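You operate a simulated robot arm through the tools that you are given. There is no shell and no other tool. Be economical: measure what you need, move in short steps, check, and stop when the job is done.

Carry out the task below with a simulated two-armed robot. There is one attempt and no reset: what you move stays moved.

## Task
Raise the basket lift, dry its red tomato in your hand and drain the tank.
Fine: hold it clear of the basket while you wipe it with the black cloth; set it in the blue tray on the drain board; cloth back, drain valve shut at the end; the others stay. Where these are worked on the way, their far stop is far enough and under half their travel is too little: basket lift.

The check looks at the end state, three seconds after you hand in, the way a careful person would. Anything else that was tipped, shoved, dropped, spilled or broken makes it a failure. Flat cloth is picked up by pressing the open fingertips on it (5 to 10 N) and closing them slowly along it; thin cloth reads only 2 to 8 mm in the jaws.

## Robot
Two 7-joint arms with two-finger parallel grippers on one trunk, on a base that drives. Base frame: it is fixed to the floor where the robot stands at the start and does not move with it; the origin is under the middle of the robot, x ahead of it, y to its left, z up. Units: m, rad, N and s.
The left shoulder is at the start at [0.047, 0.182, 1.192], the right one opposite. With the tool pointing down near the work surface each hand reaches from about 0.1 to 0.68 m from the robot's upright axis, wherever it stands, measured 20 degrees to its own side. Places, roughly: basket lift [0.5, 0, 0.8]; cell tray (24x19x3 cm) [0.6, -0.4, 0.9]; dip tank [0.5, 0, 0.8]; inside of the dip basket [0.5, 0, 0.7]; tank drain valve [0.3, -0.1, 0.6]. Payload 3.91 kg a hand.
The TCP of each hand is the grasp point between the finger pads, 0.03 m short of the fingertips. In the tool frame z runs along the fingers and y along their closing line. Largest opening 0.11 m; finger width 0.02, thickness 0.01; the body of the gripper, 0.048 by 0.112 m, starts 0.055 m behind the TCP.
Orientation is told as [roll, pitch, yaw] about the base's x, y, z axes, in that order, counted from this pose: with the fingers straight down and closing along the base's y, the tool's x points along the base's -x, its y along +y and its z along -z.

## Interface
- The arms move only by the tool arm_command. It takes "left_commands", "right_commands" or both (then of equal length, played together; a hand with none holds still); each is a list of rows, each a list of 7 numbers: the shift along the tool's x, y, z in m, then the turn, a rotation vector about the tool's x, y, z in rad, then the finger opening in m, from 0 to 0.11. In form: [[x, y, z, wx, wy, wz, claw], ...]. A call has 1 to 10 rows; each row shifts and turns the commanded pose from where the row before left it, along the tool's axes as they then stand. A row lasts 0.2 s, in which the tool goes at most 0.05 m and 0.15 rad; a call with a longer step from one row to the next is refused whole, and so is a gripper value outside its range. A pose out of reach is approached as far as the arm can. The call stops where the force on the tool passes 60 N (or 10 N more than at its start, if that is more) or the arm is blocked; 0.2 s more then pass. Each finger travels about 0.072 m/s and halts on what it meets, pressing with about 41 N; the grip force reading is that of the motor and also rises with nothing between the fingers. The clock runs only during rows and for 0.2 s after the last one: add rows that do not move to give the fingers time. It gives the time, the measured TCP pose, the force on the tool (base axes), the opening and the grip force at its end, in the units of the frame above (readings bear some noise), with the torque about the TCP (base axes, N m) and any sound that the robot's microphone picked up.
- Cameras (640 x 400 px; columns grow to the right, rows downward): "scene" is now at [0.1716, -0.0068, 1.3843]; the picture's right is [-0.10, -1.00, 0.00], its down [-0.59, 0.06, -0.81] and it looks along [0.80, -0.08, -0.59] (base axes); focal length 214 px, centre (320, 200). "left" rides on the left gripper at [0.072, -0.017, -0.103] in its tool frame; the picture's right is [0.23, 0.97, 0.00], its down [-0.76, 0.18, -0.62] and it looks along [-0.61, 0.14, 0.78] (tool axes); focal length 222 px, centre (320, 200). "right" rides on the right gripper at [0.072, 0.017, -0.103] in its tool frame; the picture's right is [-0.23, 0.97, 0.00], its down [-0.76, -0.18, -0.62] and it looks along [-0.61, -0.14, 0.78] (tool axes); focal length 222 px, centre (320, 200).
- camera(camera): a new picture of that camera. It takes no simulated time.
- lift_body(by): slides the trunk up (or, below 0, down) by that many m; the arms and the scene camera ride with it, the base frame stays. It gives what a move gives, with no picture.
- steer(legs): drives the robot by 1 to 6 legs, each [ahead, left, turn to the left] in m, m and rad, along the robot's own axes; the way and the turn of a leg run together, so that a leg with both is an arc; at most 1.5 m and 3.142 rad a leg. The arms and the cameras ride along, it lands a little off, and it stops where it bumps. It gives what a move gives.
- turn_head(pan, tilt): turns the head with the scene camera to pan (to the left, within 1.396 rad either way) and tilt (down, from -0.506 to 1.204), counted from straight ahead of the robot. It gives what a move gives.
- measure_at(camera, pixels): there is no depth. For up to 12 entries [column, row, z] of the newest picture of that camera ("zoom" is the newest enlarged one), the place [x, y] in the base frame at which the ray of that pixel passes the height z, good to about 0.002 m. It takes no simulated time.
- zoom(camera, box): a new picture of the part [left, top, right, bottom] of that camera's present view, enlarged. It takes no simulated time.
- job_done(): hands the job in; it is judged then, once.

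Go step by step. Measure first, check grasps and placings, and put right what went wrong. The budget is 80 turns and 70 pictures, counting those below and the enlarged ones. Unless the task says otherwise, let go and move clear before handing in, and close with one line.

The tools are called as name(argument=value, ...) on one line, values as JSON. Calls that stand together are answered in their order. arm_command: Moves the arms, as the interface text tells. Its arguments: {"type":"object","properties":{"left_commands":{"type":"array","items":{"type":"array","items":{"type":"number"}}},"right_commands":{"type":"array","items":{"type":"array","items":{"type":"number"}}}},"required":[]} The other tools are called the same way: lift_body (by) slides the trunk up or down; steer (legs) drives the base; turn_head (pan, tilt) turns the head that bears the scene camera; camera (camera) takes a picture; measure_at (camera, pixels) gives the place at which the rays of pixels pass given heights; zoom (camera, box) takes an enlarged picture of a part of a camera's view; job_done () hands the job in.

At the start:

```text
time: 0.0
left_tool_pos: [0.3591, 0.07, 1.3849]
left_tcp_rot: [-0.001, 0.0, 0.0]
left_wrist_force: [-0.8, -0.1, -0.1]
left_ft_torque: [-0.01, -0.02, -0.04]
left_finger_gap: 0.1099
left_grip_force: 0.1
right_tool_pos: [0.3746, -0.2977, 1.3475]
right_tcp_rot: [0.001, 0.001, 0.0]
right_wrist_force: [-0.5, 1.1, -0.1]
right_ft_torque: [0.01, 0.02, 0.02]
right_finger_gap: 0.11
right_grip_force: 0.0
trunk travel left (down, up): [-0.45, 0.064]
robot x, y, heading: [-0.0004, 0.002, -0.004]
head pan, tilt: [-0.155, 0.705]
```

scene: 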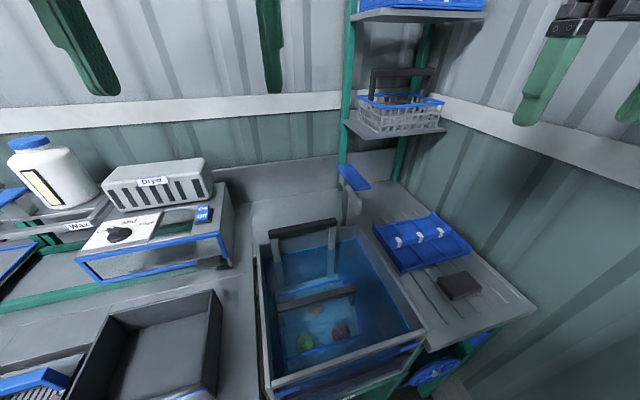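
right: 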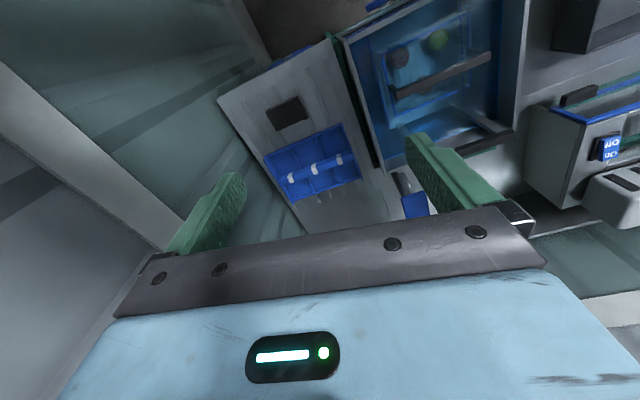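
left: 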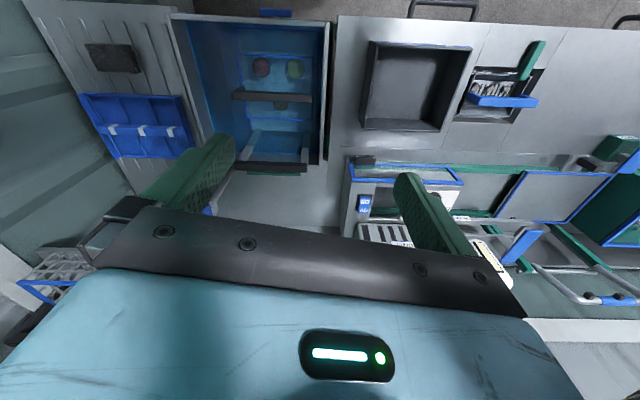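

The scene shows the dip tank around (330,310), the blue tray (420,242), the black cloth (458,285), and a dark handle bar over the tank at (303,228). I'll enlarge the tank and the drain board.

zoom(camera="scene", box=[240, 200, 440, 400])

zoom(camera="scene", box=[330, 150, 550, 400])

turn_head(pan=-0.15, tilt=1.15)

camera(camera="scene")

```text
2.00 times, centred on (340, 300) of scene
```

zoom: 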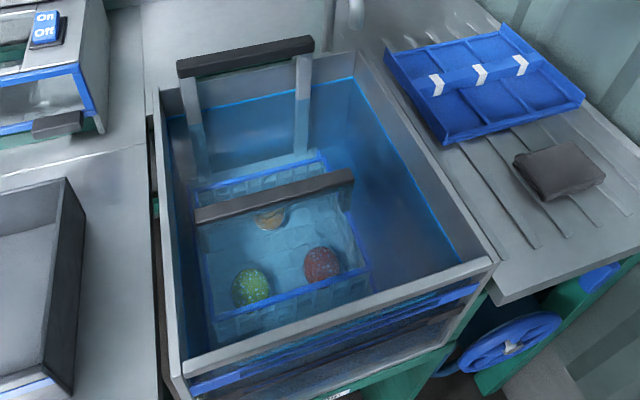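

```text
1.60 times, centred on (440, 275) of scene
```

zoom: 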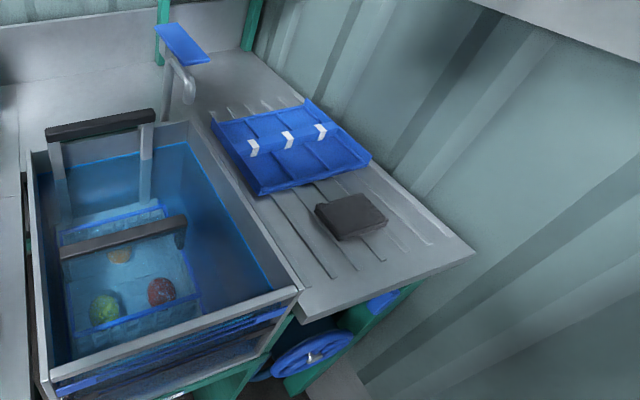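

```text
time: 0.9
left_tool_pos: [0.3603, 0.0703, 1.3838]
left_tcp_rot: [0.0, 0.003, 0.001]
left_wrist_force: [-0.3, 0.9, 0.2]
left_ft_torque: [0.02, 0.04, 0.02]
left_finger_gap: 0.11
left_grip_force: 0.0
right_tool_pos: [0.3758, -0.2966, 1.347]
right_tcp_rot: [-0.001, 0.0, 0.0]
right_wrist_force: [0.0, -0.6, 0.0]
right_ft_torque: [-0.03, -0.02, -0.04]
right_finger_gap: 0.1103
right_grip_force: 0.1
trunk travel left (down, up): [-0.45, 0.064]
robot x, y, heading: [-0.0028, -0.001, -0.002]
head pan, tilt: [-0.15, 1.15]
```

```text
64 pictures are left
```

scene: 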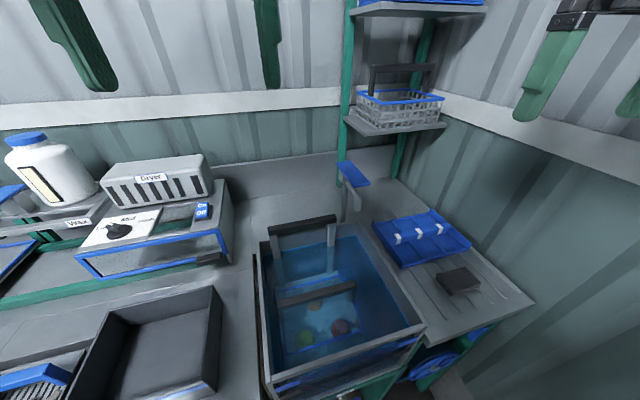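

The reported tilt is 1.15 but the picture looks unchanged, so I'll take it again.

camera(camera="scene")

```text
63 pictures are left
```

scene: 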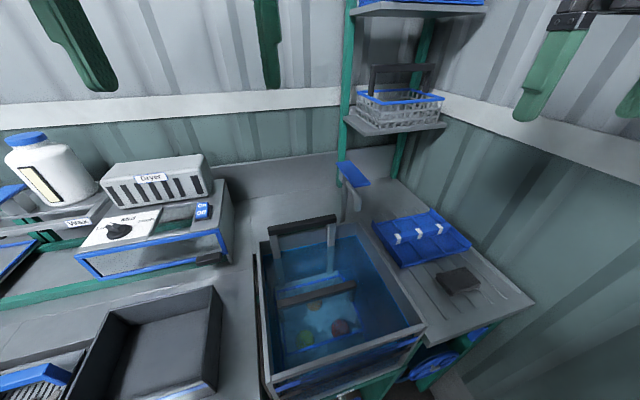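

The view still has not moved, so the head may lag. I'll turn it again and then look.

turn_head(pan=-0.2, tilt=1.1)

```text
time: 1.5
left_tool_pos: [0.3605, 0.0692, 1.3832]
left_tcp_rot: [0.002, 0.005, 0.003]
left_wrist_force: [0.2, 0.2, -0.8]
left_ft_torque: [0.03, -0.01, 0.01]
left_finger_gap: 0.1097
left_grip_force: 0.0
right_tool_pos: [0.374, -0.2963, 1.3469]
right_tcp_rot: [-0.001, 0.001, 0.001]
right_wrist_force: [0.0, 0.3, 0.3]
right_ft_torque: [0.01, -0.03, 0.02]
right_finger_gap: 0.1098
right_grip_force: 0.0
trunk travel left (down, up): [-0.45, 0.064]
robot x, y, heading: [0.0008, 0.0037, 0.001]
head pan, tilt: [-0.201, 1.1]
```

camera(camera="scene")

```text
62 pictures are left
```

scene: 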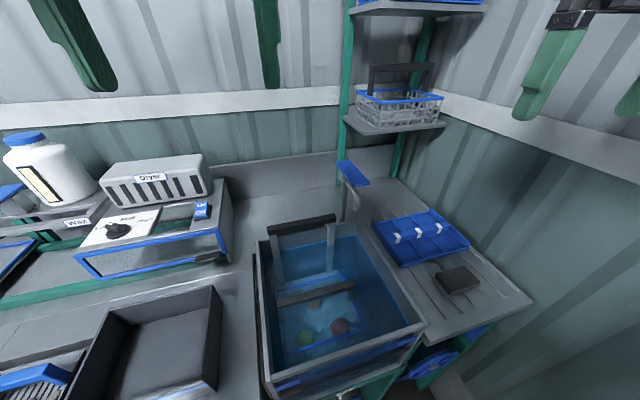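

The picture does not follow the head reading. I'll test whether measure_at still agrees with the camera by measuring known places: the tray should be near [0.6,-0.4].

measure_at(camera="scene", pixels=[[420, 240, 0.88], [458, 281, 0.88], [268, 228, 0.95], [336, 218, 0.95], [277, 303, 0.8], [355, 289, 0.8], [340, 327, 0.7], [305, 338, 0.7], [425, 325, 0.88], [270, 395, 0.88], [258, 245, 0.88], [355, 225, 0.88]])

zoom(camera="scene", box=[250, 150, 550, 400])

```text
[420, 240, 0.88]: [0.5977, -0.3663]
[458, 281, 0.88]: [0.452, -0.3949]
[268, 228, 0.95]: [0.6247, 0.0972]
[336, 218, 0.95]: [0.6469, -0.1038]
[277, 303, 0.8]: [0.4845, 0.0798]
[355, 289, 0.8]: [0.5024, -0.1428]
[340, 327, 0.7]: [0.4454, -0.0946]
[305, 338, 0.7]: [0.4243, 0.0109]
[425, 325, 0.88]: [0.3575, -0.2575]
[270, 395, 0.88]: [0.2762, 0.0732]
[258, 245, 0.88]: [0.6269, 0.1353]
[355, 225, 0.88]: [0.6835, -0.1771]
```

```text
1.60 times, centred on (400, 275) of scene
```

zoom: 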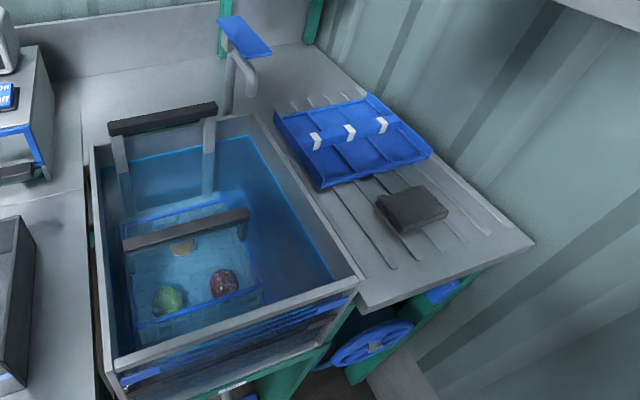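

measure_at agrees with the original head pose, so the camera simply hasn't turned. The drain valve lies just below the picture at about (350,400), so I'll back off to see the tank's front.

steer(legs=[[-0.45, 0, 0]])

camera(camera="scene")

```text
time: 4.3
left_tool_pos: [-0.0963, 0.07, 1.3821]
left_tcp_rot: [0.004, 0.005, 0.002]
left_wrist_force: [0.8, -0.1, -0.1]
left_ft_torque: [0.01, 0.02, 0.02]
left_finger_gap: 0.11
left_grip_force: 0.0
right_tool_pos: [-0.0814, -0.297, 1.3466]
right_tcp_rot: [0.0, 0.0, 0.003]
right_wrist_force: [1.0, 0.5, 1.5]
right_ft_torque: [0.01, 0.02, 0.01]
right_finger_gap: 0.1101
right_grip_force: 0.1
trunk travel left (down, up): [-0.45, 0.064]
robot x, y, heading: [-0.4522, -0.0032, 0.007]
head pan, tilt: [-0.201, 1.1]
```

```text
60 pictures are left
```

scene: 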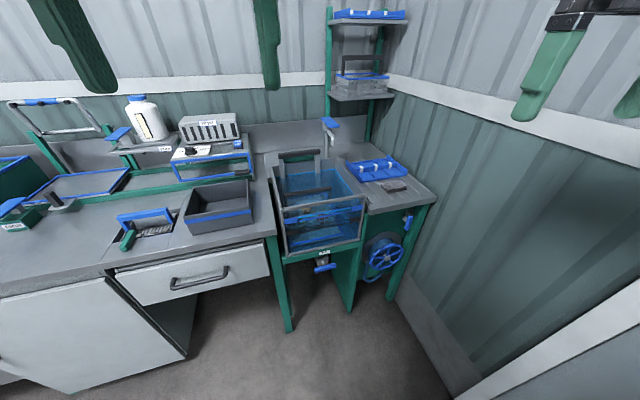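

zoom(camera="scene", box=[260, 140, 440, 310])

zoom(camera="scene", box=[300, 230, 370, 280])

```text
2.35 times, centred on (350, 225) of scene
```

zoom: 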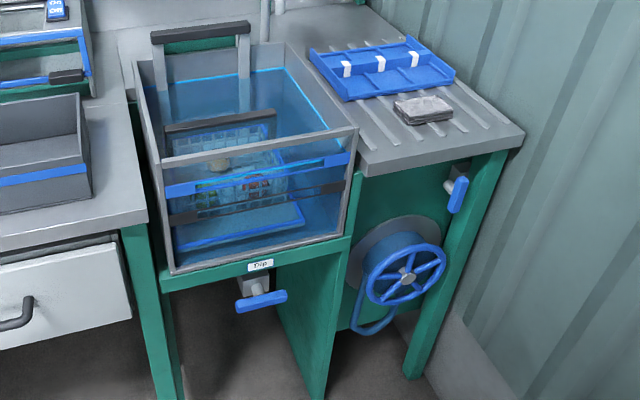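

```text
8.00 times, centred on (335, 255) of scene
```

zoom: 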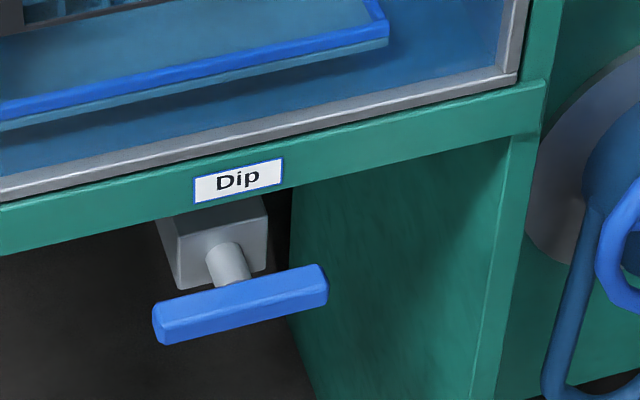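

The valve lever is clear at (325,266), crosswise below the "Dip" label; the hose reel and the second valve on the right are not mine to touch. I'll triangulate the key points from this second viewpoint.

measure_at(camera="scene", pixels=[[277.7, 156, 0.95], [277.7, 156, 1.0], [320.2, 150.5, 0.95], [320.2, 150.5, 1.0], [325, 267, 0.6], [325, 267, 0.65], [316, 270, 0.6], [335, 264, 0.6], [362, 196, 0.88], [274, 169, 0.88], [377, 168, 0.88], [396, 184, 0.88]])

```text
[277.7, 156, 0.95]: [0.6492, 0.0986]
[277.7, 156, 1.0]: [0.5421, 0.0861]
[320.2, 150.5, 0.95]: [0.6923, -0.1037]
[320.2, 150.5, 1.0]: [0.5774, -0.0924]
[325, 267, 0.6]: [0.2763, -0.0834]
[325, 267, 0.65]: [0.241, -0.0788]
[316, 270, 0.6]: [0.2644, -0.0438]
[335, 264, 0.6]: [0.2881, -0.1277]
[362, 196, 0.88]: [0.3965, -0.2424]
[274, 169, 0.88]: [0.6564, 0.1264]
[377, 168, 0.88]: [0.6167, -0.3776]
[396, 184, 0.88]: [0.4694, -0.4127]
```

Triangulated, the lift's top bar is at about x 0.60, y −0.1..0.095, z 0.98, and the valve lever is at about [0.27,−0.085,0.6]. I'll drive back in, a little to the right, so the left hand faces the bar.

steer(legs=[[0.45, -0.17, 0]])

camera(camera="scene")

camera(camera="left")

```text
time: 7.1
left_tool_pos: [0.3201, -0.0454, 1.3795]
left_tcp_rot: [-0.023, -0.003, 0.017]
left_wrist_force: [24.7, -16.5, -31.5]
left_ft_torque: [2.38, -0.43, 2.04]
left_finger_gap: 0.1102
left_grip_force: 0.0
right_tool_pos: [0.3138, -0.4036, 1.3778]
right_tcp_rot: [-0.062, -0.064, -0.003]
right_wrist_force: [0.6, 0.1, 0.2]
right_ft_torque: [0.03, -0.01, 0.01]
right_finger_gap: 0.1099
right_grip_force: 0.0
trunk travel left (down, up): [-0.45, 0.064]
robot x, y, heading: [-0.0256, -0.1477, -0.016]
head pan, tilt: [-0.201, 1.1]
stopped in leg 1: the robot was blocked; the commanded pose is now the measured one
```

```text
57 pictures are left
```

scene: 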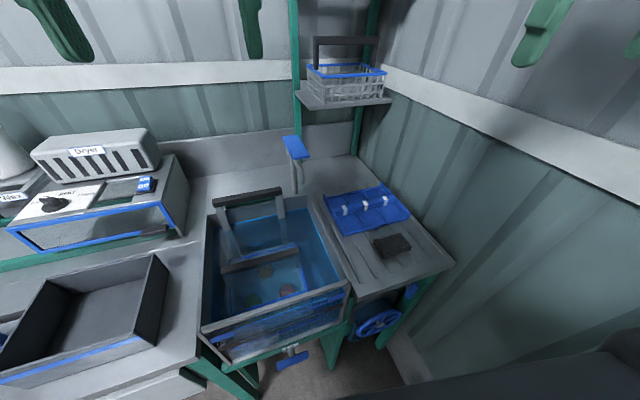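

```text
56 pictures are left
```

left: 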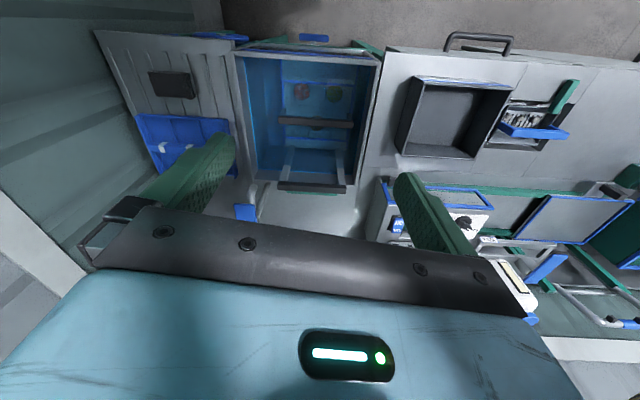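

The drive was blocked, and the left wrist reads about 43 N although nothing is near it in the picture. I'll get a fresh reading with still rows and look with the right camera.

arm_command(left_commands=[[0, 0, 0, 0, 0, 0, 0.11], [0, 0, 0, 0, 0, 0, 0.11]], right_commands=[[0, 0, 0, 0, 0, 0, 0.11], [0, 0, 0, 0, 0, 0, 0.11]])

camera(camera="right")

camera(camera="scene")

```text
time: 7.9
left_tool_pos: [0.3252, -0.0456, 1.3757]
left_tcp_rot: [-0.014, -0.001, 0.021]
left_wrist_force: [18.2, -16.8, -35.1]
left_ft_torque: [2.41, -1.39, 1.96]
left_finger_gap: 0.1099
left_grip_force: 0.0
right_tool_pos: [0.3159, -0.4036, 1.3797]
right_tcp_rot: [-0.068, -0.07, -0.004]
right_wrist_force: [0.3, -0.9, -0.5]
right_ft_torque: [0.0, -0.01, -0.01]
right_finger_gap: 0.1101
right_grip_force: 0.1
trunk travel left (down, up): [-0.45, 0.064]
robot x, y, heading: [-0.0233, -0.1501, -0.017]
head pan, tilt: [-0.201, 1.1]
stopped in row 2 (left hand): the arm was blocked; the commanded pose is now the measured one
```

```text
55 pictures are left
```

right: 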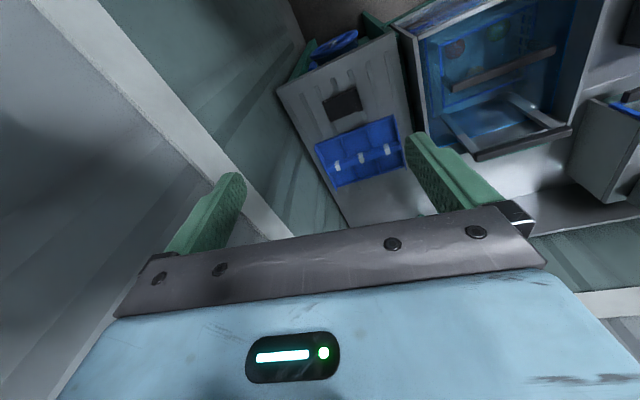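

```text
54 pictures are left
```

scene: 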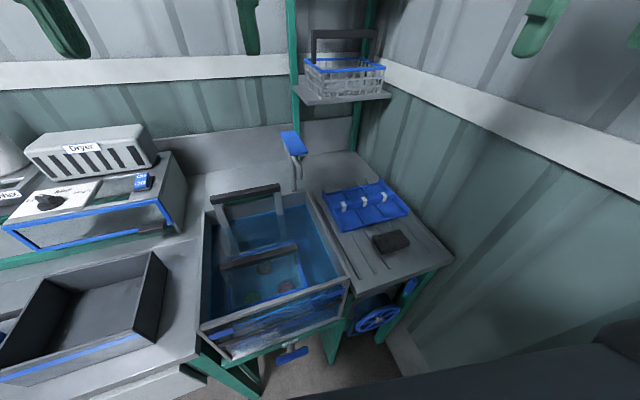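

The left arm still presses on something, and the right arm (dark shape at the lower right, (600,370)) is likely against the side wall. I'll back off and shift left, then re-read.

steer(legs=[[-0.2, 0.05, 0]])

camera(camera="scene")

```text
time: 9.5
left_tool_pos: [0.1519, -0.0313, 1.3735]
left_tcp_rot: [0.011, 0.019, 0.022]
left_wrist_force: [30.2, -12.5, -31.8]
left_ft_torque: [1.98, 0.35, 1.7]
left_finger_gap: 0.1096
left_grip_force: 0.0
right_tool_pos: [0.1449, -0.3927, 1.3618]
right_tcp_rot: [-0.032, -0.04, -0.005]
right_wrist_force: [1.0, 0.1, -0.7]
right_ft_torque: [0.0, 0.03, 0.01]
right_finger_gap: 0.1098
right_grip_force: 0.0
trunk travel left (down, up): [-0.45, 0.064]
robot x, y, heading: [-0.2215, -0.0993, -0.02]
head pan, tilt: [-0.201, 1.1]
```

```text
53 pictures are left
```

scene: 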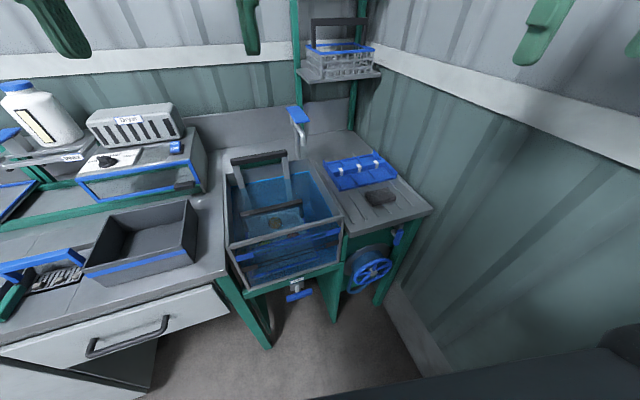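

The left-wrist force moves along with the robot, so the arm is loaded against the robot itself or strained. I'll ease the left hand forward and down, the way the force pushes it.

arm_command(left_commands=[[-0.02, 0, 0.02, 0, 0, 0, 0.11], [-0.03, 0, 0.03, 0, 0, 0, 0.11], [-0.03, 0, 0.03, 0, 0, 0, 0.11], [0, 0, 0, 0, 0, 0, 0.11]])

camera(camera="scene")

```text
time: 10.5
left_tool_pos: [0.2297, -0.029, 1.2939]
left_tcp_rot: [0.009, 0.014, 0.02]
left_wrist_force: [-0.6, -0.3, -0.5]
left_ft_torque: [0.01, -0.04, -0.01]
left_finger_gap: 0.1099
left_grip_force: 0.1
right_tool_pos: [0.1412, -0.3938, 1.3626]
right_tcp_rot: [-0.031, -0.043, -0.005]
right_wrist_force: [-0.6, 0.0, -0.3]
right_ft_torque: [0.01, 0.03, -0.02]
right_finger_gap: 0.1101
right_grip_force: 0.1
trunk travel left (down, up): [-0.45, 0.064]
robot x, y, heading: [-0.2215, -0.0984, -0.02]
head pan, tilt: [-0.201, 1.1]
```

```text
52 pictures are left
```

scene: 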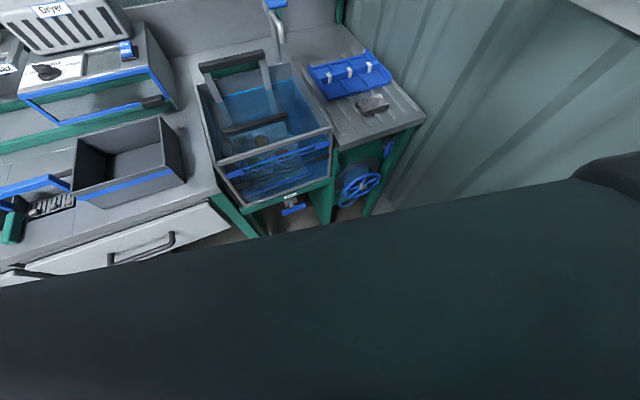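

It freed up: the left arm had been jammed against the head, which now tilts as commanded and shows the robot's own shoulder. I'll set a moderate tilt and drive back in with less side shift.

turn_head(pan=-0.1, tilt=0.8)

steer(legs=[[0.22, -0.03, 0.02]])

camera(camera="scene")

camera(camera="left")

```text
time: 11.3
left_tool_pos: [0.2301, -0.0278, 1.293]
left_tcp_rot: [0.012, 0.017, 0.021]
left_wrist_force: [0.1, 0.0, -0.6]
left_ft_torque: [-0.03, -0.03, 0.01]
left_finger_gap: 0.1101
left_grip_force: 0.0
right_tool_pos: [0.1427, -0.3933, 1.3631]
right_tcp_rot: [-0.03, -0.04, -0.006]
right_wrist_force: [0.3, -0.3, 0.1]
right_ft_torque: [0.01, 0.02, 0.0]
right_finger_gap: 0.1101
right_grip_force: 0.1
trunk travel left (down, up): [-0.45, 0.064]
robot x, y, heading: [-0.2236, -0.1008, -0.017]
head pan, tilt: [-0.099, 0.799]
```

```text
time: 13.1
left_tool_pos: [0.4318, -0.0358, 1.2957]
left_tcp_rot: [-0.003, 0.008, 0.029]
left_wrist_force: [-0.8, -0.7, -0.3]
left_ft_torque: [0.0, 0.0, 0.0]
left_finger_gap: 0.1099
left_grip_force: 0.0
right_tool_pos: [0.344, -0.3954, 1.3747]
right_tcp_rot: [-0.06, -0.066, 0.007]
right_wrist_force: [0.2, -0.4, 0.0]
right_ft_torque: [0.01, -0.01, -0.01]
right_finger_gap: 0.11
right_grip_force: 0.1
trunk travel left (down, up): [-0.45, 0.064]
robot x, y, heading: [-0.0059, -0.128, -0.006]
head pan, tilt: [-0.099, 0.799]
stopped in leg 1: the robot was blocked; the commanded pose is now the measured one
```

```text
51 pictures are left
```

scene: 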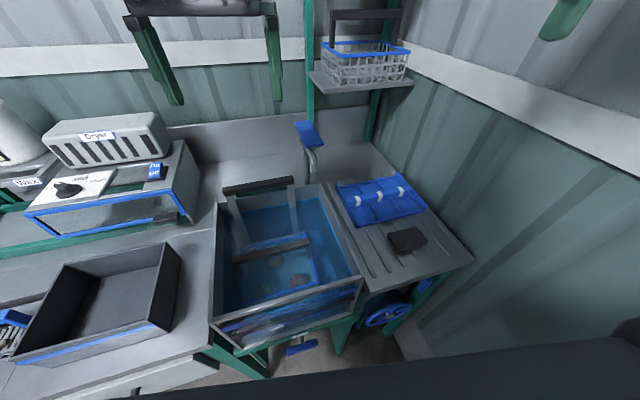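

```text
50 pictures are left
```

left: 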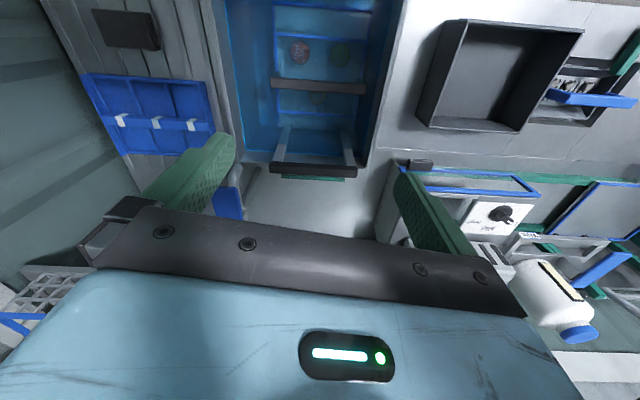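

Blocked again at y=−0.13, and the right hand reads tilted by 0.06 rad, so the base is pressing on something at front right. I'll back off a few cm so it stands level.

steer(legs=[[-0.05, 0.06, 0]])

camera(camera="scene")

```text
time: 14.3
left_tool_pos: [0.3949, 0.0061, 1.2929]
left_tcp_rot: [0.011, 0.016, 0.028]
left_wrist_force: [-0.3, 0.4, -0.2]
left_ft_torque: [-0.03, -0.01, 0.02]
left_finger_gap: 0.1101
left_grip_force: 0.0
right_tool_pos: [0.3096, -0.3561, 1.3653]
right_tcp_rot: [-0.04, -0.051, 0.006]
right_wrist_force: [0.6, -0.2, 0.9]
right_ft_torque: [0.0, -0.03, 0.02]
right_finger_gap: 0.11
right_grip_force: 0.1
trunk travel left (down, up): [-0.45, 0.064]
robot x, y, heading: [-0.0565, -0.0703, -0.005]
head pan, tilt: [-0.099, 0.799]
```

```text
49 pictures are left
```

scene: 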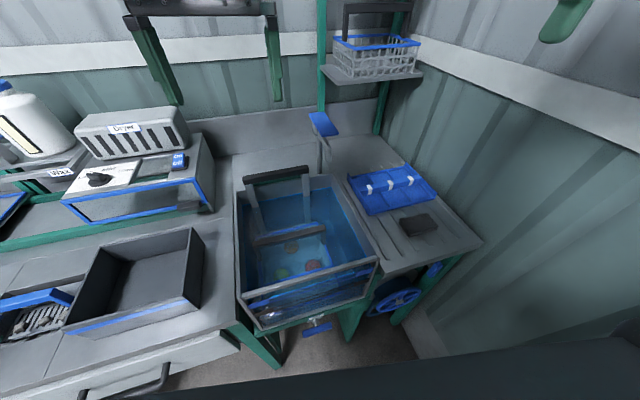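

I'll nudge ahead 0.03 and yaw the left gripper by −1.49 rad so its fingers close across the lift bar.

steer(legs=[[0.035, 0.01, 0]])

arm_command(left_commands=[[0, 0, 0, 0, 0, 0.149, 0.11], [0, 0, 0, 0, 0, 0.149, 0.11], [0, 0, 0, 0, 0, 0.149, 0.11], [0, 0, 0, 0, 0, 0.149, 0.11], [0, 0, 0, 0, 0, 0.149, 0.11], [0, 0, 0, 0, 0, 0.149, 0.11], [0, 0, 0, 0, 0, 0.149, 0.11], [0, 0, 0, 0, 0, 0.149, 0.11], [0, 0, 0, 0, 0, 0.149, 0.11], [0, 0, 0, 0, 0, 0.149, 0.11]])

camera(camera="left")

```text
time: 15.2
left_tool_pos: [0.4266, 0.0146, 1.2941]
left_tcp_rot: [0.012, 0.014, 0.029]
left_wrist_force: [-0.7, 0.8, -0.9]
left_ft_torque: [0.0, 0.0, 0.03]
left_finger_gap: 0.1099
left_grip_force: 0.2
right_tool_pos: [0.3415, -0.347, 1.3663]
right_tcp_rot: [-0.039, -0.052, 0.005]
right_wrist_force: [-0.6, 0.0, 0.2]
right_ft_torque: [0.03, -0.01, -0.04]
right_finger_gap: 0.1101
right_grip_force: 0.1
trunk travel left (down, up): [-0.45, 0.064]
robot x, y, heading: [-0.0229, -0.0624, -0.005]
head pan, tilt: [-0.099, 0.799]
```

```text
time: 17.4
left_tool_pos: [0.3492, -0.0035, 1.2592]
left_tcp_rot: [-0.016, 0.014, -1.461]
left_wrist_force: [-1.0, -0.2, 0.1]
left_ft_torque: [0.01, -0.01, 0.01]
left_finger_gap: 0.1102
left_grip_force: 0.0
left hand out of reach, approached as far as the arm can: row 8, 9, 10
right_tool_pos: [0.3426, -0.3474, 1.3672]
right_tcp_rot: [-0.039, -0.051, 0.007]
right_wrist_force: [0.2, 0.3, 0.0]
right_ft_torque: [0.01, 0.01, -0.01]
right_finger_gap: 0.1102
right_grip_force: 0.1
trunk travel left (down, up): [-0.45, 0.064]
robot x, y, heading: [-0.0212, -0.0577, -0.002]
head pan, tilt: [-0.099, 0.799]
```

```text
48 pictures are left
```

left: 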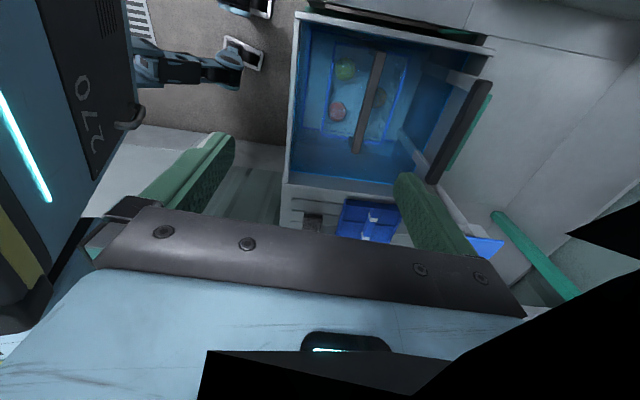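

Yaw came out at −1.46. At this height the arm cannot reach forward well, so I'll lower the hand to z≈1.10, where it is still above the bar. I'll measure the bar ends at (483,85) and (433,180).

measure_at(camera="left", pixels=[[481, 85, 0.98], [434, 178, 0.98], [481, 85, 0.96], [434, 178, 0.96], [492, 50, 0.88], [298, 15, 0.88], [283, 185, 0.88]])

arm_command(left_commands=[[0, 0.0, 0.04, 0, 0, 0, 0.11], [0, 0.0, 0.04, 0, 0, 0, 0.11], [0, 0.0, 0.04, 0, 0, 0, 0.11], [0, 0.04, 0.01, 0, 0, 0, 0.11], [0, 0.04, 0, 0, 0, 0, 0.11], [0, 0.0, 0, 0, 0, 0, 0.11]])

camera(camera="left")

```text
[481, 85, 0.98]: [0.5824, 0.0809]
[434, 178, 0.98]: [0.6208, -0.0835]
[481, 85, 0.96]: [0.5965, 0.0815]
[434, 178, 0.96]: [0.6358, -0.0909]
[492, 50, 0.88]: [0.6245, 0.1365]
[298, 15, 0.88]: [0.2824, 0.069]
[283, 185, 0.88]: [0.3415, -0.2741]
```

```text
time: 18.8
left_tool_pos: [0.374, 0.0022, 1.1323]
left_tcp_rot: [-0.014, 0.014, -1.458]
left_wrist_force: [0.5, 0.2, -0.4]
left_ft_torque: [-0.03, -0.02, -0.02]
left_finger_gap: 0.1098
left_grip_force: 0.1
left hand out of reach, approached as far as the arm can: row 4, 5
right_tool_pos: [0.3429, -0.3469, 1.366]
right_tcp_rot: [-0.039, -0.049, 0.006]
right_wrist_force: [1.1, 0.1, 0.4]
right_ft_torque: [0.02, -0.02, 0.0]
right_finger_gap: 0.1098
right_grip_force: 0.0
trunk travel left (down, up): [-0.45, 0.064]
robot x, y, heading: [-0.0222, -0.0573, -0.011]
head pan, tilt: [-0.099, 0.799]
```

```text
47 pictures are left
```

left: 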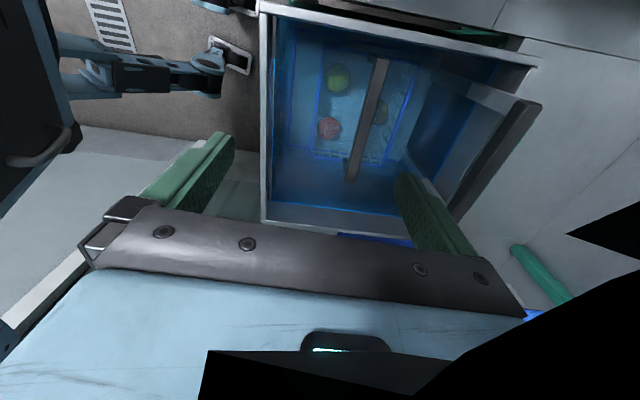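

The arm runs out of reach with yaw −1.46, most likely a wrist limit on this side. I'll turn the gripper the other way, towards about +1.7, which is the same closing line across the bar.

arm_command(left_commands=[[0, 0, 0, 0, 0, -0.15, 0.11], [0, 0, 0, 0, 0, -0.15, 0.11], [0, 0, 0, 0, 0, -0.15, 0.11], [0, 0, 0, 0, 0, -0.15, 0.11], [0, 0, 0, 0, 0, -0.15, 0.11], [0, 0, 0, 0, 0, -0.15, 0.11], [0, 0, 0, 0, 0, -0.15, 0.11], [0, 0, 0, 0, 0, -0.15, 0.11], [0, 0, 0, 0, 0, -0.15, 0.11], [0, 0, 0, 0, 0, -0.15, 0.11]])

arm_command(left_commands=[[-0.04, 0, 0, 0, 0, 0, 0.11], [-0.04, 0, 0, 0, 0, 0, 0.11], [0, 0, 0, 0, 0, -0.15, 0.11], [0, 0, 0, 0, 0, -0.15, 0.11], [0, 0, 0, 0, 0, -0.15, 0.11], [0, 0, 0, 0, 0, -0.15, 0.11], [0, 0, 0, 0, 0, -0.15, 0.11], [0, 0, 0, 0, 0, -0.15, 0.11], [0, 0, 0, 0, 0, -0.15, 0.11], [0, 0, 0, 0, 0, -0.15, 0.11]])

arm_command(left_commands=[[0, 0, 0, 0, 0, -0.15, 0.11], [0, 0, 0, 0, 0, -0.15, 0.11], [0, 0, 0, 0, 0, -0.15, 0.11], [0, -0.03, 0, 0, 0, 0, 0.11], [0, -0.03, 0, 0, 0, 0, 0.11], [0, 0, 0, 0, 0, 0, 0.11]])

camera(camera="left")

```text
time: 21.0
left_tool_pos: [0.3715, 0.0031, 1.1332]
left_tcp_rot: [0.012, 0.015, 0.039]
left_wrist_force: [-0.2, -0.2, -0.3]
left_ft_torque: [-0.03, 0.02, 0.02]
left_finger_gap: 0.1099
left_grip_force: 0.0
right_tool_pos: [0.3438, -0.346, 1.3673]
right_tcp_rot: [-0.04, -0.049, 0.004]
right_wrist_force: [-0.1, 0.2, 1.2]
right_ft_torque: [0.0, 0.03, -0.02]
right_finger_gap: 0.1099
right_grip_force: 0.1
trunk travel left (down, up): [-0.45, 0.064]
robot x, y, heading: [-0.0201, -0.0609, -0.009]
head pan, tilt: [-0.099, 0.799]
```

```text
time: 23.2
left_tool_pos: [0.4516, 0.0045, 1.132]
left_tcp_rot: [0.02, -0.003, 1.241]
left_wrist_force: [0.0, 0.0, 0.1]
left_ft_torque: [-0.03, -0.03, 0.0]
left_finger_gap: 0.1098
left_grip_force: 0.1
right_tool_pos: [0.3446, -0.3486, 1.3665]
right_tcp_rot: [-0.04, -0.05, 0.005]
right_wrist_force: [-0.6, 0.3, 0.0]
right_ft_torque: [0.0, -0.01, -0.04]
right_finger_gap: 0.1101
right_grip_force: 0.1
trunk travel left (down, up): [-0.45, 0.064]
robot x, y, heading: [-0.0243, -0.0567, -0.007]
head pan, tilt: [-0.099, 0.799]
```

```text
time: 24.6
left_tool_pos: [0.5096, 0.011, 1.131]
left_tcp_rot: [0.014, -0.014, 1.686]
left_wrist_force: [-0.7, -0.5, 0.0]
left_ft_torque: [0.01, 0.01, 0.04]
left_finger_gap: 0.1099
left_grip_force: 0.0
right_tool_pos: [0.3441, -0.3467, 1.3662]
right_tcp_rot: [-0.039, -0.051, 0.006]
right_wrist_force: [-1.1, -0.1, 0.0]
right_ft_torque: [-0.03, 0.02, -0.03]
right_finger_gap: 0.11
right_grip_force: 0.1
trunk travel left (down, up): [-0.45, 0.064]
robot x, y, heading: [-0.0228, -0.0586, -0.008]
head pan, tilt: [-0.099, 0.799]
```

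```text
46 pictures are left
```

left: 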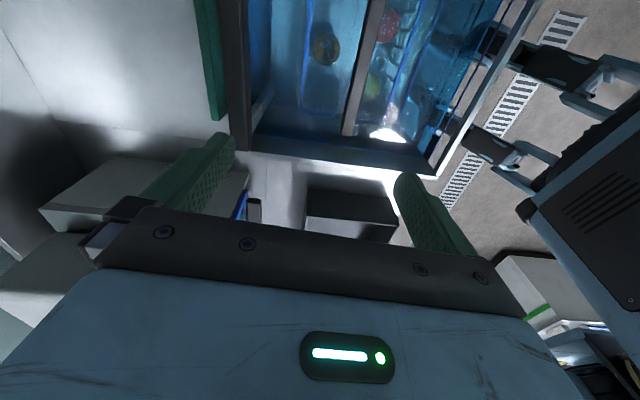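

With yaw +1.69 the reach is fine. The lift bar shows at columns 218–250 in the left picture; I'll measure its edges at two heights.

measure_at(camera="left", pixels=[[231, 30, 0.98], [240, 140, 0.98], [219, 30, 0.98], [244, 30, 0.98], [219, 30, 0.99], [244, 30, 0.99], [230, 148, 0.98], [252, 148, 0.98]])

zoom(camera="left", box=[160, 0, 320, 160])

zoom(camera="scene", box=[220, 100, 460, 340])

```text
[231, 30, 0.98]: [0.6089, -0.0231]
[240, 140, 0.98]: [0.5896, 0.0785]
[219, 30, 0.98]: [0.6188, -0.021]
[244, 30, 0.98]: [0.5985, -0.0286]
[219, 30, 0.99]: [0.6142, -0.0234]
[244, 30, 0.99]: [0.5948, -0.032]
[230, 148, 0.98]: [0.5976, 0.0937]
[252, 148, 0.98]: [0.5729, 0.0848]
```

```text
2.50 times, centred on (240, 80) of left
```

zoom: 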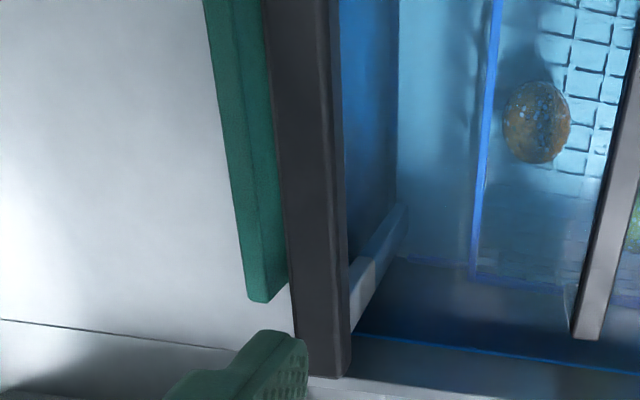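

```text
1.67 times, centred on (340, 220) of scene
```

zoom: 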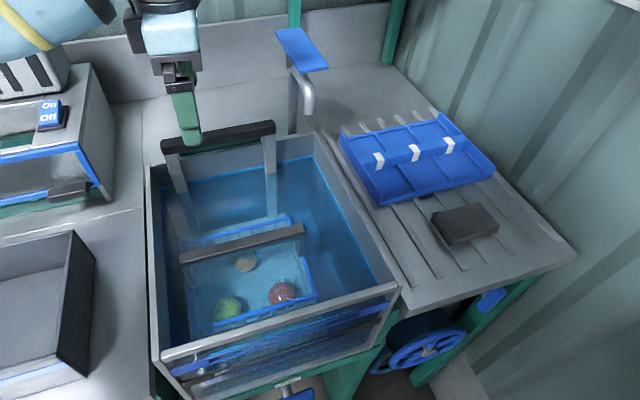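

The bar's centre is at about (0.604, −0.002), its angle is 0.19 rad, and its height is about 0.98. I'll align to yaw 1.76, move over it and come partly down.

arm_command(left_commands=[[0, 0, 0, 0, 0, -0.073, 0.11], [0.01, -0.03, 0, 0, 0, 0, 0.11], [0.01, -0.03, 0, 0, 0, 0, 0.11], [0.01, -0.03, 0, 0, 0, 0, 0.11], [0, 0, 0.04, 0, 0, 0, 0.11], [0, 0, 0.04, 0, 0, 0, 0.11], [0, 0, 0, 0, 0, 0, 0.11]])

zoom(camera="scene", box=[220, 100, 400, 240])

camera(camera="left")

```text
time: 26.2
left_tool_pos: [0.6029, -0.0014, 1.0497]
left_tcp_rot: [0.011, -0.014, 1.759]
left_wrist_force: [0.4, 0.3, 0.1]
left_ft_torque: [0.0, -0.01, -0.05]
left_finger_gap: 0.1099
left_grip_force: 0.0
right_tool_pos: [0.3436, -0.3466, 1.3653]
right_tcp_rot: [-0.039, -0.051, 0.006]
right_wrist_force: [-0.7, 0.3, 0.9]
right_ft_torque: [0.03, -0.04, 0.0]
right_finger_gap: 0.1099
right_grip_force: 0.0
trunk travel left (down, up): [-0.45, 0.064]
robot x, y, heading: [-0.0206, -0.0575, -0.004]
head pan, tilt: [-0.099, 0.799]
```

```text
2.86 times, centred on (310, 170) of scene
```

zoom: 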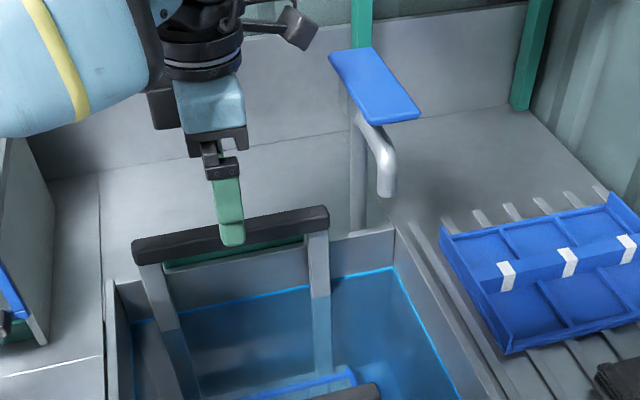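

```text
42 pictures are left
```

left: 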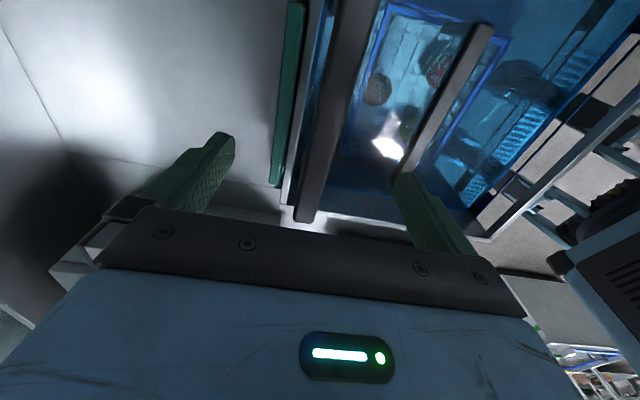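

The bar sits midway between the fingers (column ~330 between 220 and 410). I'll go down 0.07 and close.

arm_command(left_commands=[[0, 0, 0.035, 0, 0, 0, 0.11], [0, 0, 0.035, 0, 0, 0, 0.11], [0, 0, 0, 0, 0, 0, 0.06], [0, 0, 0, 0, 0, 0, 0.02], [0, 0, 0, 0, 0, 0, 0.0], [0, 0, 0, 0, 0, 0, 0.0], [0, 0, 0, 0, 0, 0, 0.0]])

zoom(camera="scene", box=[220, 100, 400, 240])

```text
time: 27.8
left_tool_pos: [0.6004, -0.0011, 0.9786]
left_tcp_rot: [0.015, -0.014, 1.759]
left_wrist_force: [-18.7, -0.8, -6.5]
left_ft_torque: [0.09, -0.59, 0.52]
left_finger_gap: 0.022
left_grip_force: 44.8
right_tool_pos: [0.3422, -0.3471, 1.3666]
right_tcp_rot: [-0.039, -0.054, 0.005]
right_wrist_force: [-0.4, 0.2, 0.2]
right_ft_torque: [0.02, 0.02, 0.04]
right_finger_gap: 0.11
right_grip_force: 0.1
trunk travel left (down, up): [-0.45, 0.064]
robot x, y, heading: [-0.0246, -0.0587, -0.012]
head pan, tilt: [-0.099, 0.799]
```

```text
2.86 times, centred on (310, 170) of scene
```

zoom: 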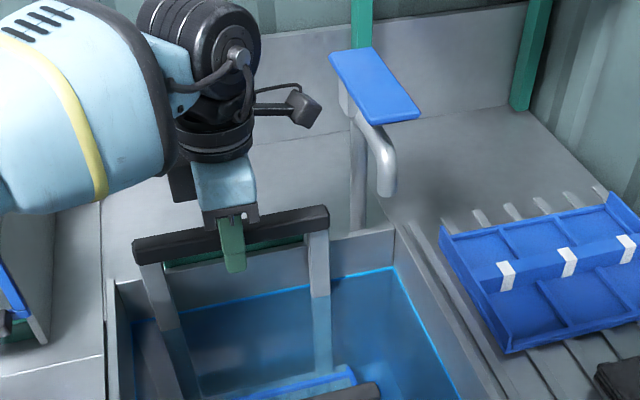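

I have a grip of 22 mm on the bar. I'll ease the sideways strain and lift slowly.

arm_command(left_commands=[[0, 0.006, -0.01, 0, 0, 0, 0.0], [0, 0, -0.02, 0, 0, 0, 0.0], [0, 0, -0.02, 0, 0, 0, 0.0], [0, 0, -0.02, 0, 0, 0, 0.0], [0, 0, -0.02, 0, 0, 0, 0.0], [0, 0, -0.02, 0, 0, 0, 0.0]])

camera(camera="scene")

```text
time: 29.2
left_tool_pos: [0.6003, -0.0004, 1.0909]
left_tcp_rot: [0.013, -0.014, 1.761]
left_wrist_force: [5.6, 3.0, -4.9]
left_ft_torque: [0.43, -0.76, -0.69]
left_finger_gap: 0.0219
left_grip_force: 44.9
right_tool_pos: [0.3451, -0.3456, 1.3665]
right_tcp_rot: [-0.04, -0.051, 0.006]
right_wrist_force: [0.4, 0.6, -0.1]
right_ft_torque: [0.04, -0.01, -0.01]
right_finger_gap: 0.1103
right_grip_force: 0.1
trunk travel left (down, up): [-0.45, 0.064]
robot x, y, heading: [-0.0227, -0.059, -0.009]
head pan, tilt: [-0.099, 0.799]
```

```text
40 pictures are left
```

scene: 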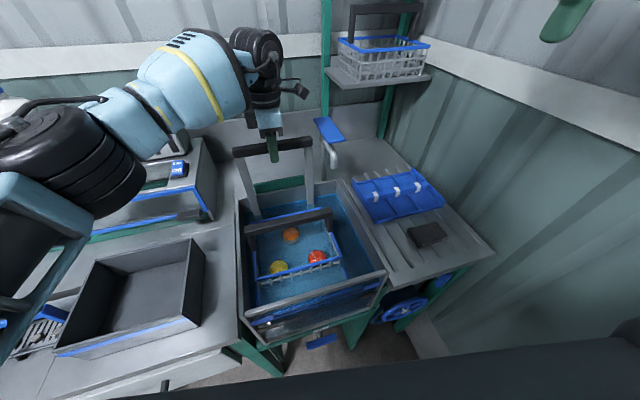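

The basket has come up to about the water level. I'll keep lifting gently toward its stop.

arm_command(left_commands=[[0, 0, -0.015, 0, 0, 0, 0.0], [0, 0, -0.015, 0, 0, 0, 0.0], [0, 0, -0.015, 0, 0, 0, 0.0], [0, 0, -0.015, 0, 0, 0, 0.0], [0, 0, 0, 0, 0, 0, 0.0]])

```text
time: 30.4
left_tool_pos: [0.5994, -0.0012, 1.1491]
left_tcp_rot: [0.016, -0.015, 1.761]
left_wrist_force: [3.3, 3.4, -3.5]
left_ft_torque: [0.65, -0.42, -0.54]
left_finger_gap: 0.0219
left_grip_force: 44.9
right_tool_pos: [0.3453, -0.346, 1.3656]
right_tcp_rot: [-0.038, -0.048, 0.005]
right_wrist_force: [0.1, -0.3, -0.3]
right_ft_torque: [-0.01, 0.01, 0.02]
right_finger_gap: 0.11
right_grip_force: 0.1
trunk travel left (down, up): [-0.45, 0.064]
robot x, y, heading: [-0.0237, -0.056, -0.006]
head pan, tilt: [-0.099, 0.799]
```

arm_command(left_commands=[[0, 0, -0.015, 0, 0, 0, 0.0], [0, 0, -0.015, 0, 0, 0, 0.0], [0, 0, -0.015, 0, 0, 0, 0.0], [0, 0, -0.015, 0, 0, 0, 0.0], [0, 0, -0.01, 0, 0, 0, 0.0], [0, 0, 0, 0, 0, 0, 0.0]])

camera(camera="scene")

```text
time: 31.8
left_tool_pos: [0.5951, -0.0007, 1.2194]
left_tcp_rot: [0.014, -0.013, 1.759]
left_wrist_force: [-0.1, 0.7, -0.6]
left_ft_torque: [-0.01, 0.02, 0.01]
left_finger_gap: 0.0003
left_grip_force: 36.9
left hand out of reach, approached as far as the arm can: row 4, 5
right_tool_pos: [0.3458, -0.3468, 1.3663]
right_tcp_rot: [-0.038, -0.052, 0.005]
right_wrist_force: [0.8, -0.1, -0.6]
right_ft_torque: [-0.01, -0.01, 0.01]
right_finger_gap: 0.1103
right_grip_force: 0.0
trunk travel left (down, up): [-0.45, 0.064]
robot x, y, heading: [-0.027, -0.059, -0.005]
head pan, tilt: [-0.099, 0.799]
```

```text
39 pictures are left
```

scene: 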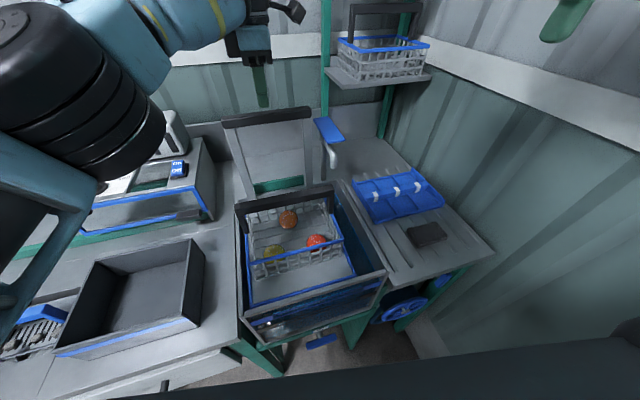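

The fingers slipped off at the top, but the lift stays up: bar at (265,118) and the basket above the water. I'll zoom in on the basket and measure.

zoom(camera="scene", box=[220, 160, 400, 340])

measure_at(camera="scene", pixels=[[316, 240, 0.88], [316, 240, 0.92], [287, 219, 0.88], [274, 252, 0.88], [425, 234, 0.88], [334, 186, 0.95], [238, 210, 0.95]])

camera(camera="right")

```text
2.22 times, centred on (310, 250) of scene
```

zoom: 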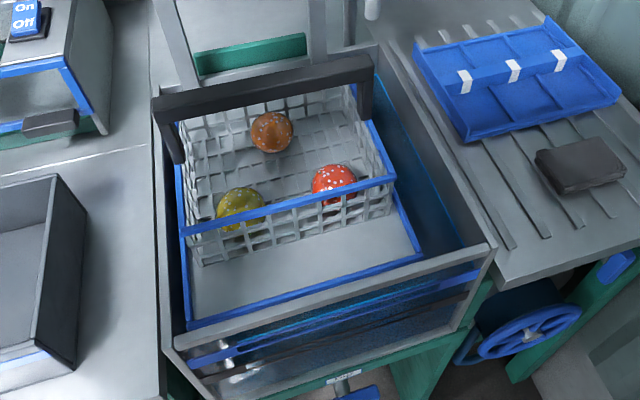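

```text
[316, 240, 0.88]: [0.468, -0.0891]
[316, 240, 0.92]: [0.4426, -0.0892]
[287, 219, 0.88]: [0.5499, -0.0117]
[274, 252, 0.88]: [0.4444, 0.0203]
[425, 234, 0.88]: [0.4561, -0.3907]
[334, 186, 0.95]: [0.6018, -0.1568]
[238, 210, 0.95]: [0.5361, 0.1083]
```

```text
37 pictures are left
```

right: 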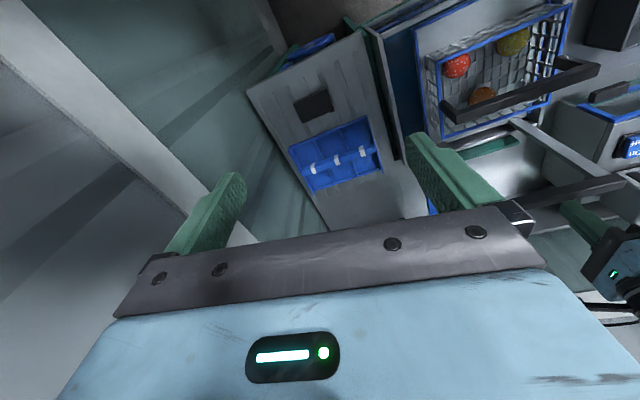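

The red tomato is in the basket's near-right corner. The left hand will take it, as the right hand is closer to the cloth; I'll move the left hand back over it, open, and get stereo data on the tomato.

measure_at(camera="right", pixels=[[457, 65, 0.84], [457, 65, 0.88], [457, 65, 0.92], [443, 135, 0.9], [427, 58, 0.9], [314, 103, 0.88]])

arm_command(left_commands=[[0.0095, 0.0354, 0, 0, 0, 0, 0], [0.0095, 0.0354, 0, 0, 0, 0, 0], [0.0095, 0.0354, 0, 0, 0, 0, 0.05], [0.0095, 0.0354, 0, 0, 0, 0, 0.11], [0.0095, 0.0354, 0, 0, 0, 0, 0.11], [0, 0, 0.0, 0, 0, 0, 0.11]])

camera(camera="left")

```text
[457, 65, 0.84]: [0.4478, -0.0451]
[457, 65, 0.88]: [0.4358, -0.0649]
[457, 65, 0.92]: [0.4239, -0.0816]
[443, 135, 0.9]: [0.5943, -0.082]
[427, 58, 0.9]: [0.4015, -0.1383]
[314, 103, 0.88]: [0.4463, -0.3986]
```

```text
time: 33.2
left_tool_pos: [0.4292, -0.0801, 1.2204]
left_tcp_rot: [0.013, -0.013, 1.758]
left_wrist_force: [0.3, -0.7, -0.4]
left_ft_torque: [0.0, 0.02, 0.02]
left_finger_gap: 0.1102
left_grip_force: 0.0
right_tool_pos: [0.3435, -0.3458, 1.3656]
right_tcp_rot: [-0.039, -0.051, 0.006]
right_wrist_force: [0.4, 0.4, -1.0]
right_ft_torque: [0.0, -0.03, 0.01]
right_finger_gap: 0.1098
right_grip_force: 0.1
trunk travel left (down, up): [-0.45, 0.064]
robot x, y, heading: [-0.0241, -0.0595, -0.004]
head pan, tilt: [-0.099, 0.799]
```

```text
36 pictures are left
```

left: 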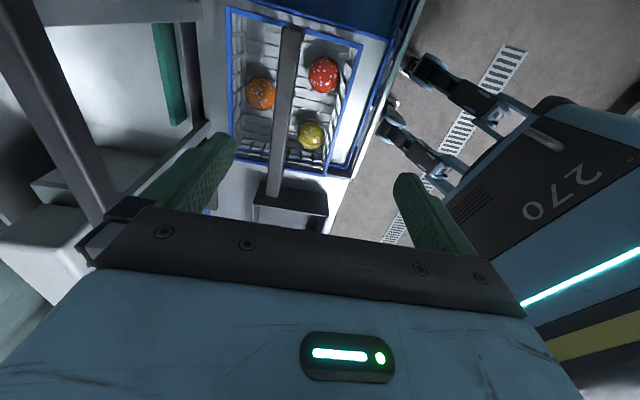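

The left picture shows the tomato at (324,74) with free room along the basket's width on both sides. It has little room toward the front wall, so I'll close along the width (yaw ≈0.19). I'll measure first.

measure_at(camera="left", pixels=[[324, 74, 0.9], [324, 74, 0.93], [292, 30, 1.0], [273, 190, 1.0], [292, 30, 1.05], [273, 190, 1.05], [361, 45, 0.95], [228, 8, 0.95], [312, 135, 0.92], [324, 57, 0.92], [324, 92, 0.92], [330, 178, 0.95]])

measure_at(camera="scene", pixels=[[334, 186, 1.0], [238, 210, 1.0], [334, 186, 1.05], [238, 210, 1.05], [316, 240, 0.93], [332, 240, 0.95], [270, 262, 0.95]])

```text
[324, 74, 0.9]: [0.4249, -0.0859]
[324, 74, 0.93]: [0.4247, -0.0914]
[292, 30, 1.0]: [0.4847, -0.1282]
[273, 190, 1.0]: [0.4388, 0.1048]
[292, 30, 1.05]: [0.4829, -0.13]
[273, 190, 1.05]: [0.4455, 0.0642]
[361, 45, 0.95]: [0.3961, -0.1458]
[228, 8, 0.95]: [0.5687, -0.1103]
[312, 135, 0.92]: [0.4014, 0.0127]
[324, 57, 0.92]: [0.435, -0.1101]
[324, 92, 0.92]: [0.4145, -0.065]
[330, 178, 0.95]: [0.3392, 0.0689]
```

```text
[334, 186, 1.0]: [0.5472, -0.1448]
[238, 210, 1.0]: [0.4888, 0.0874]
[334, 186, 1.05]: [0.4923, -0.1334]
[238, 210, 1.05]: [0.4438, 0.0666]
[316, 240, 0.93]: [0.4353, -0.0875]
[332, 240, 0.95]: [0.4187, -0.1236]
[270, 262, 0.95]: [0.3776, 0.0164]
```

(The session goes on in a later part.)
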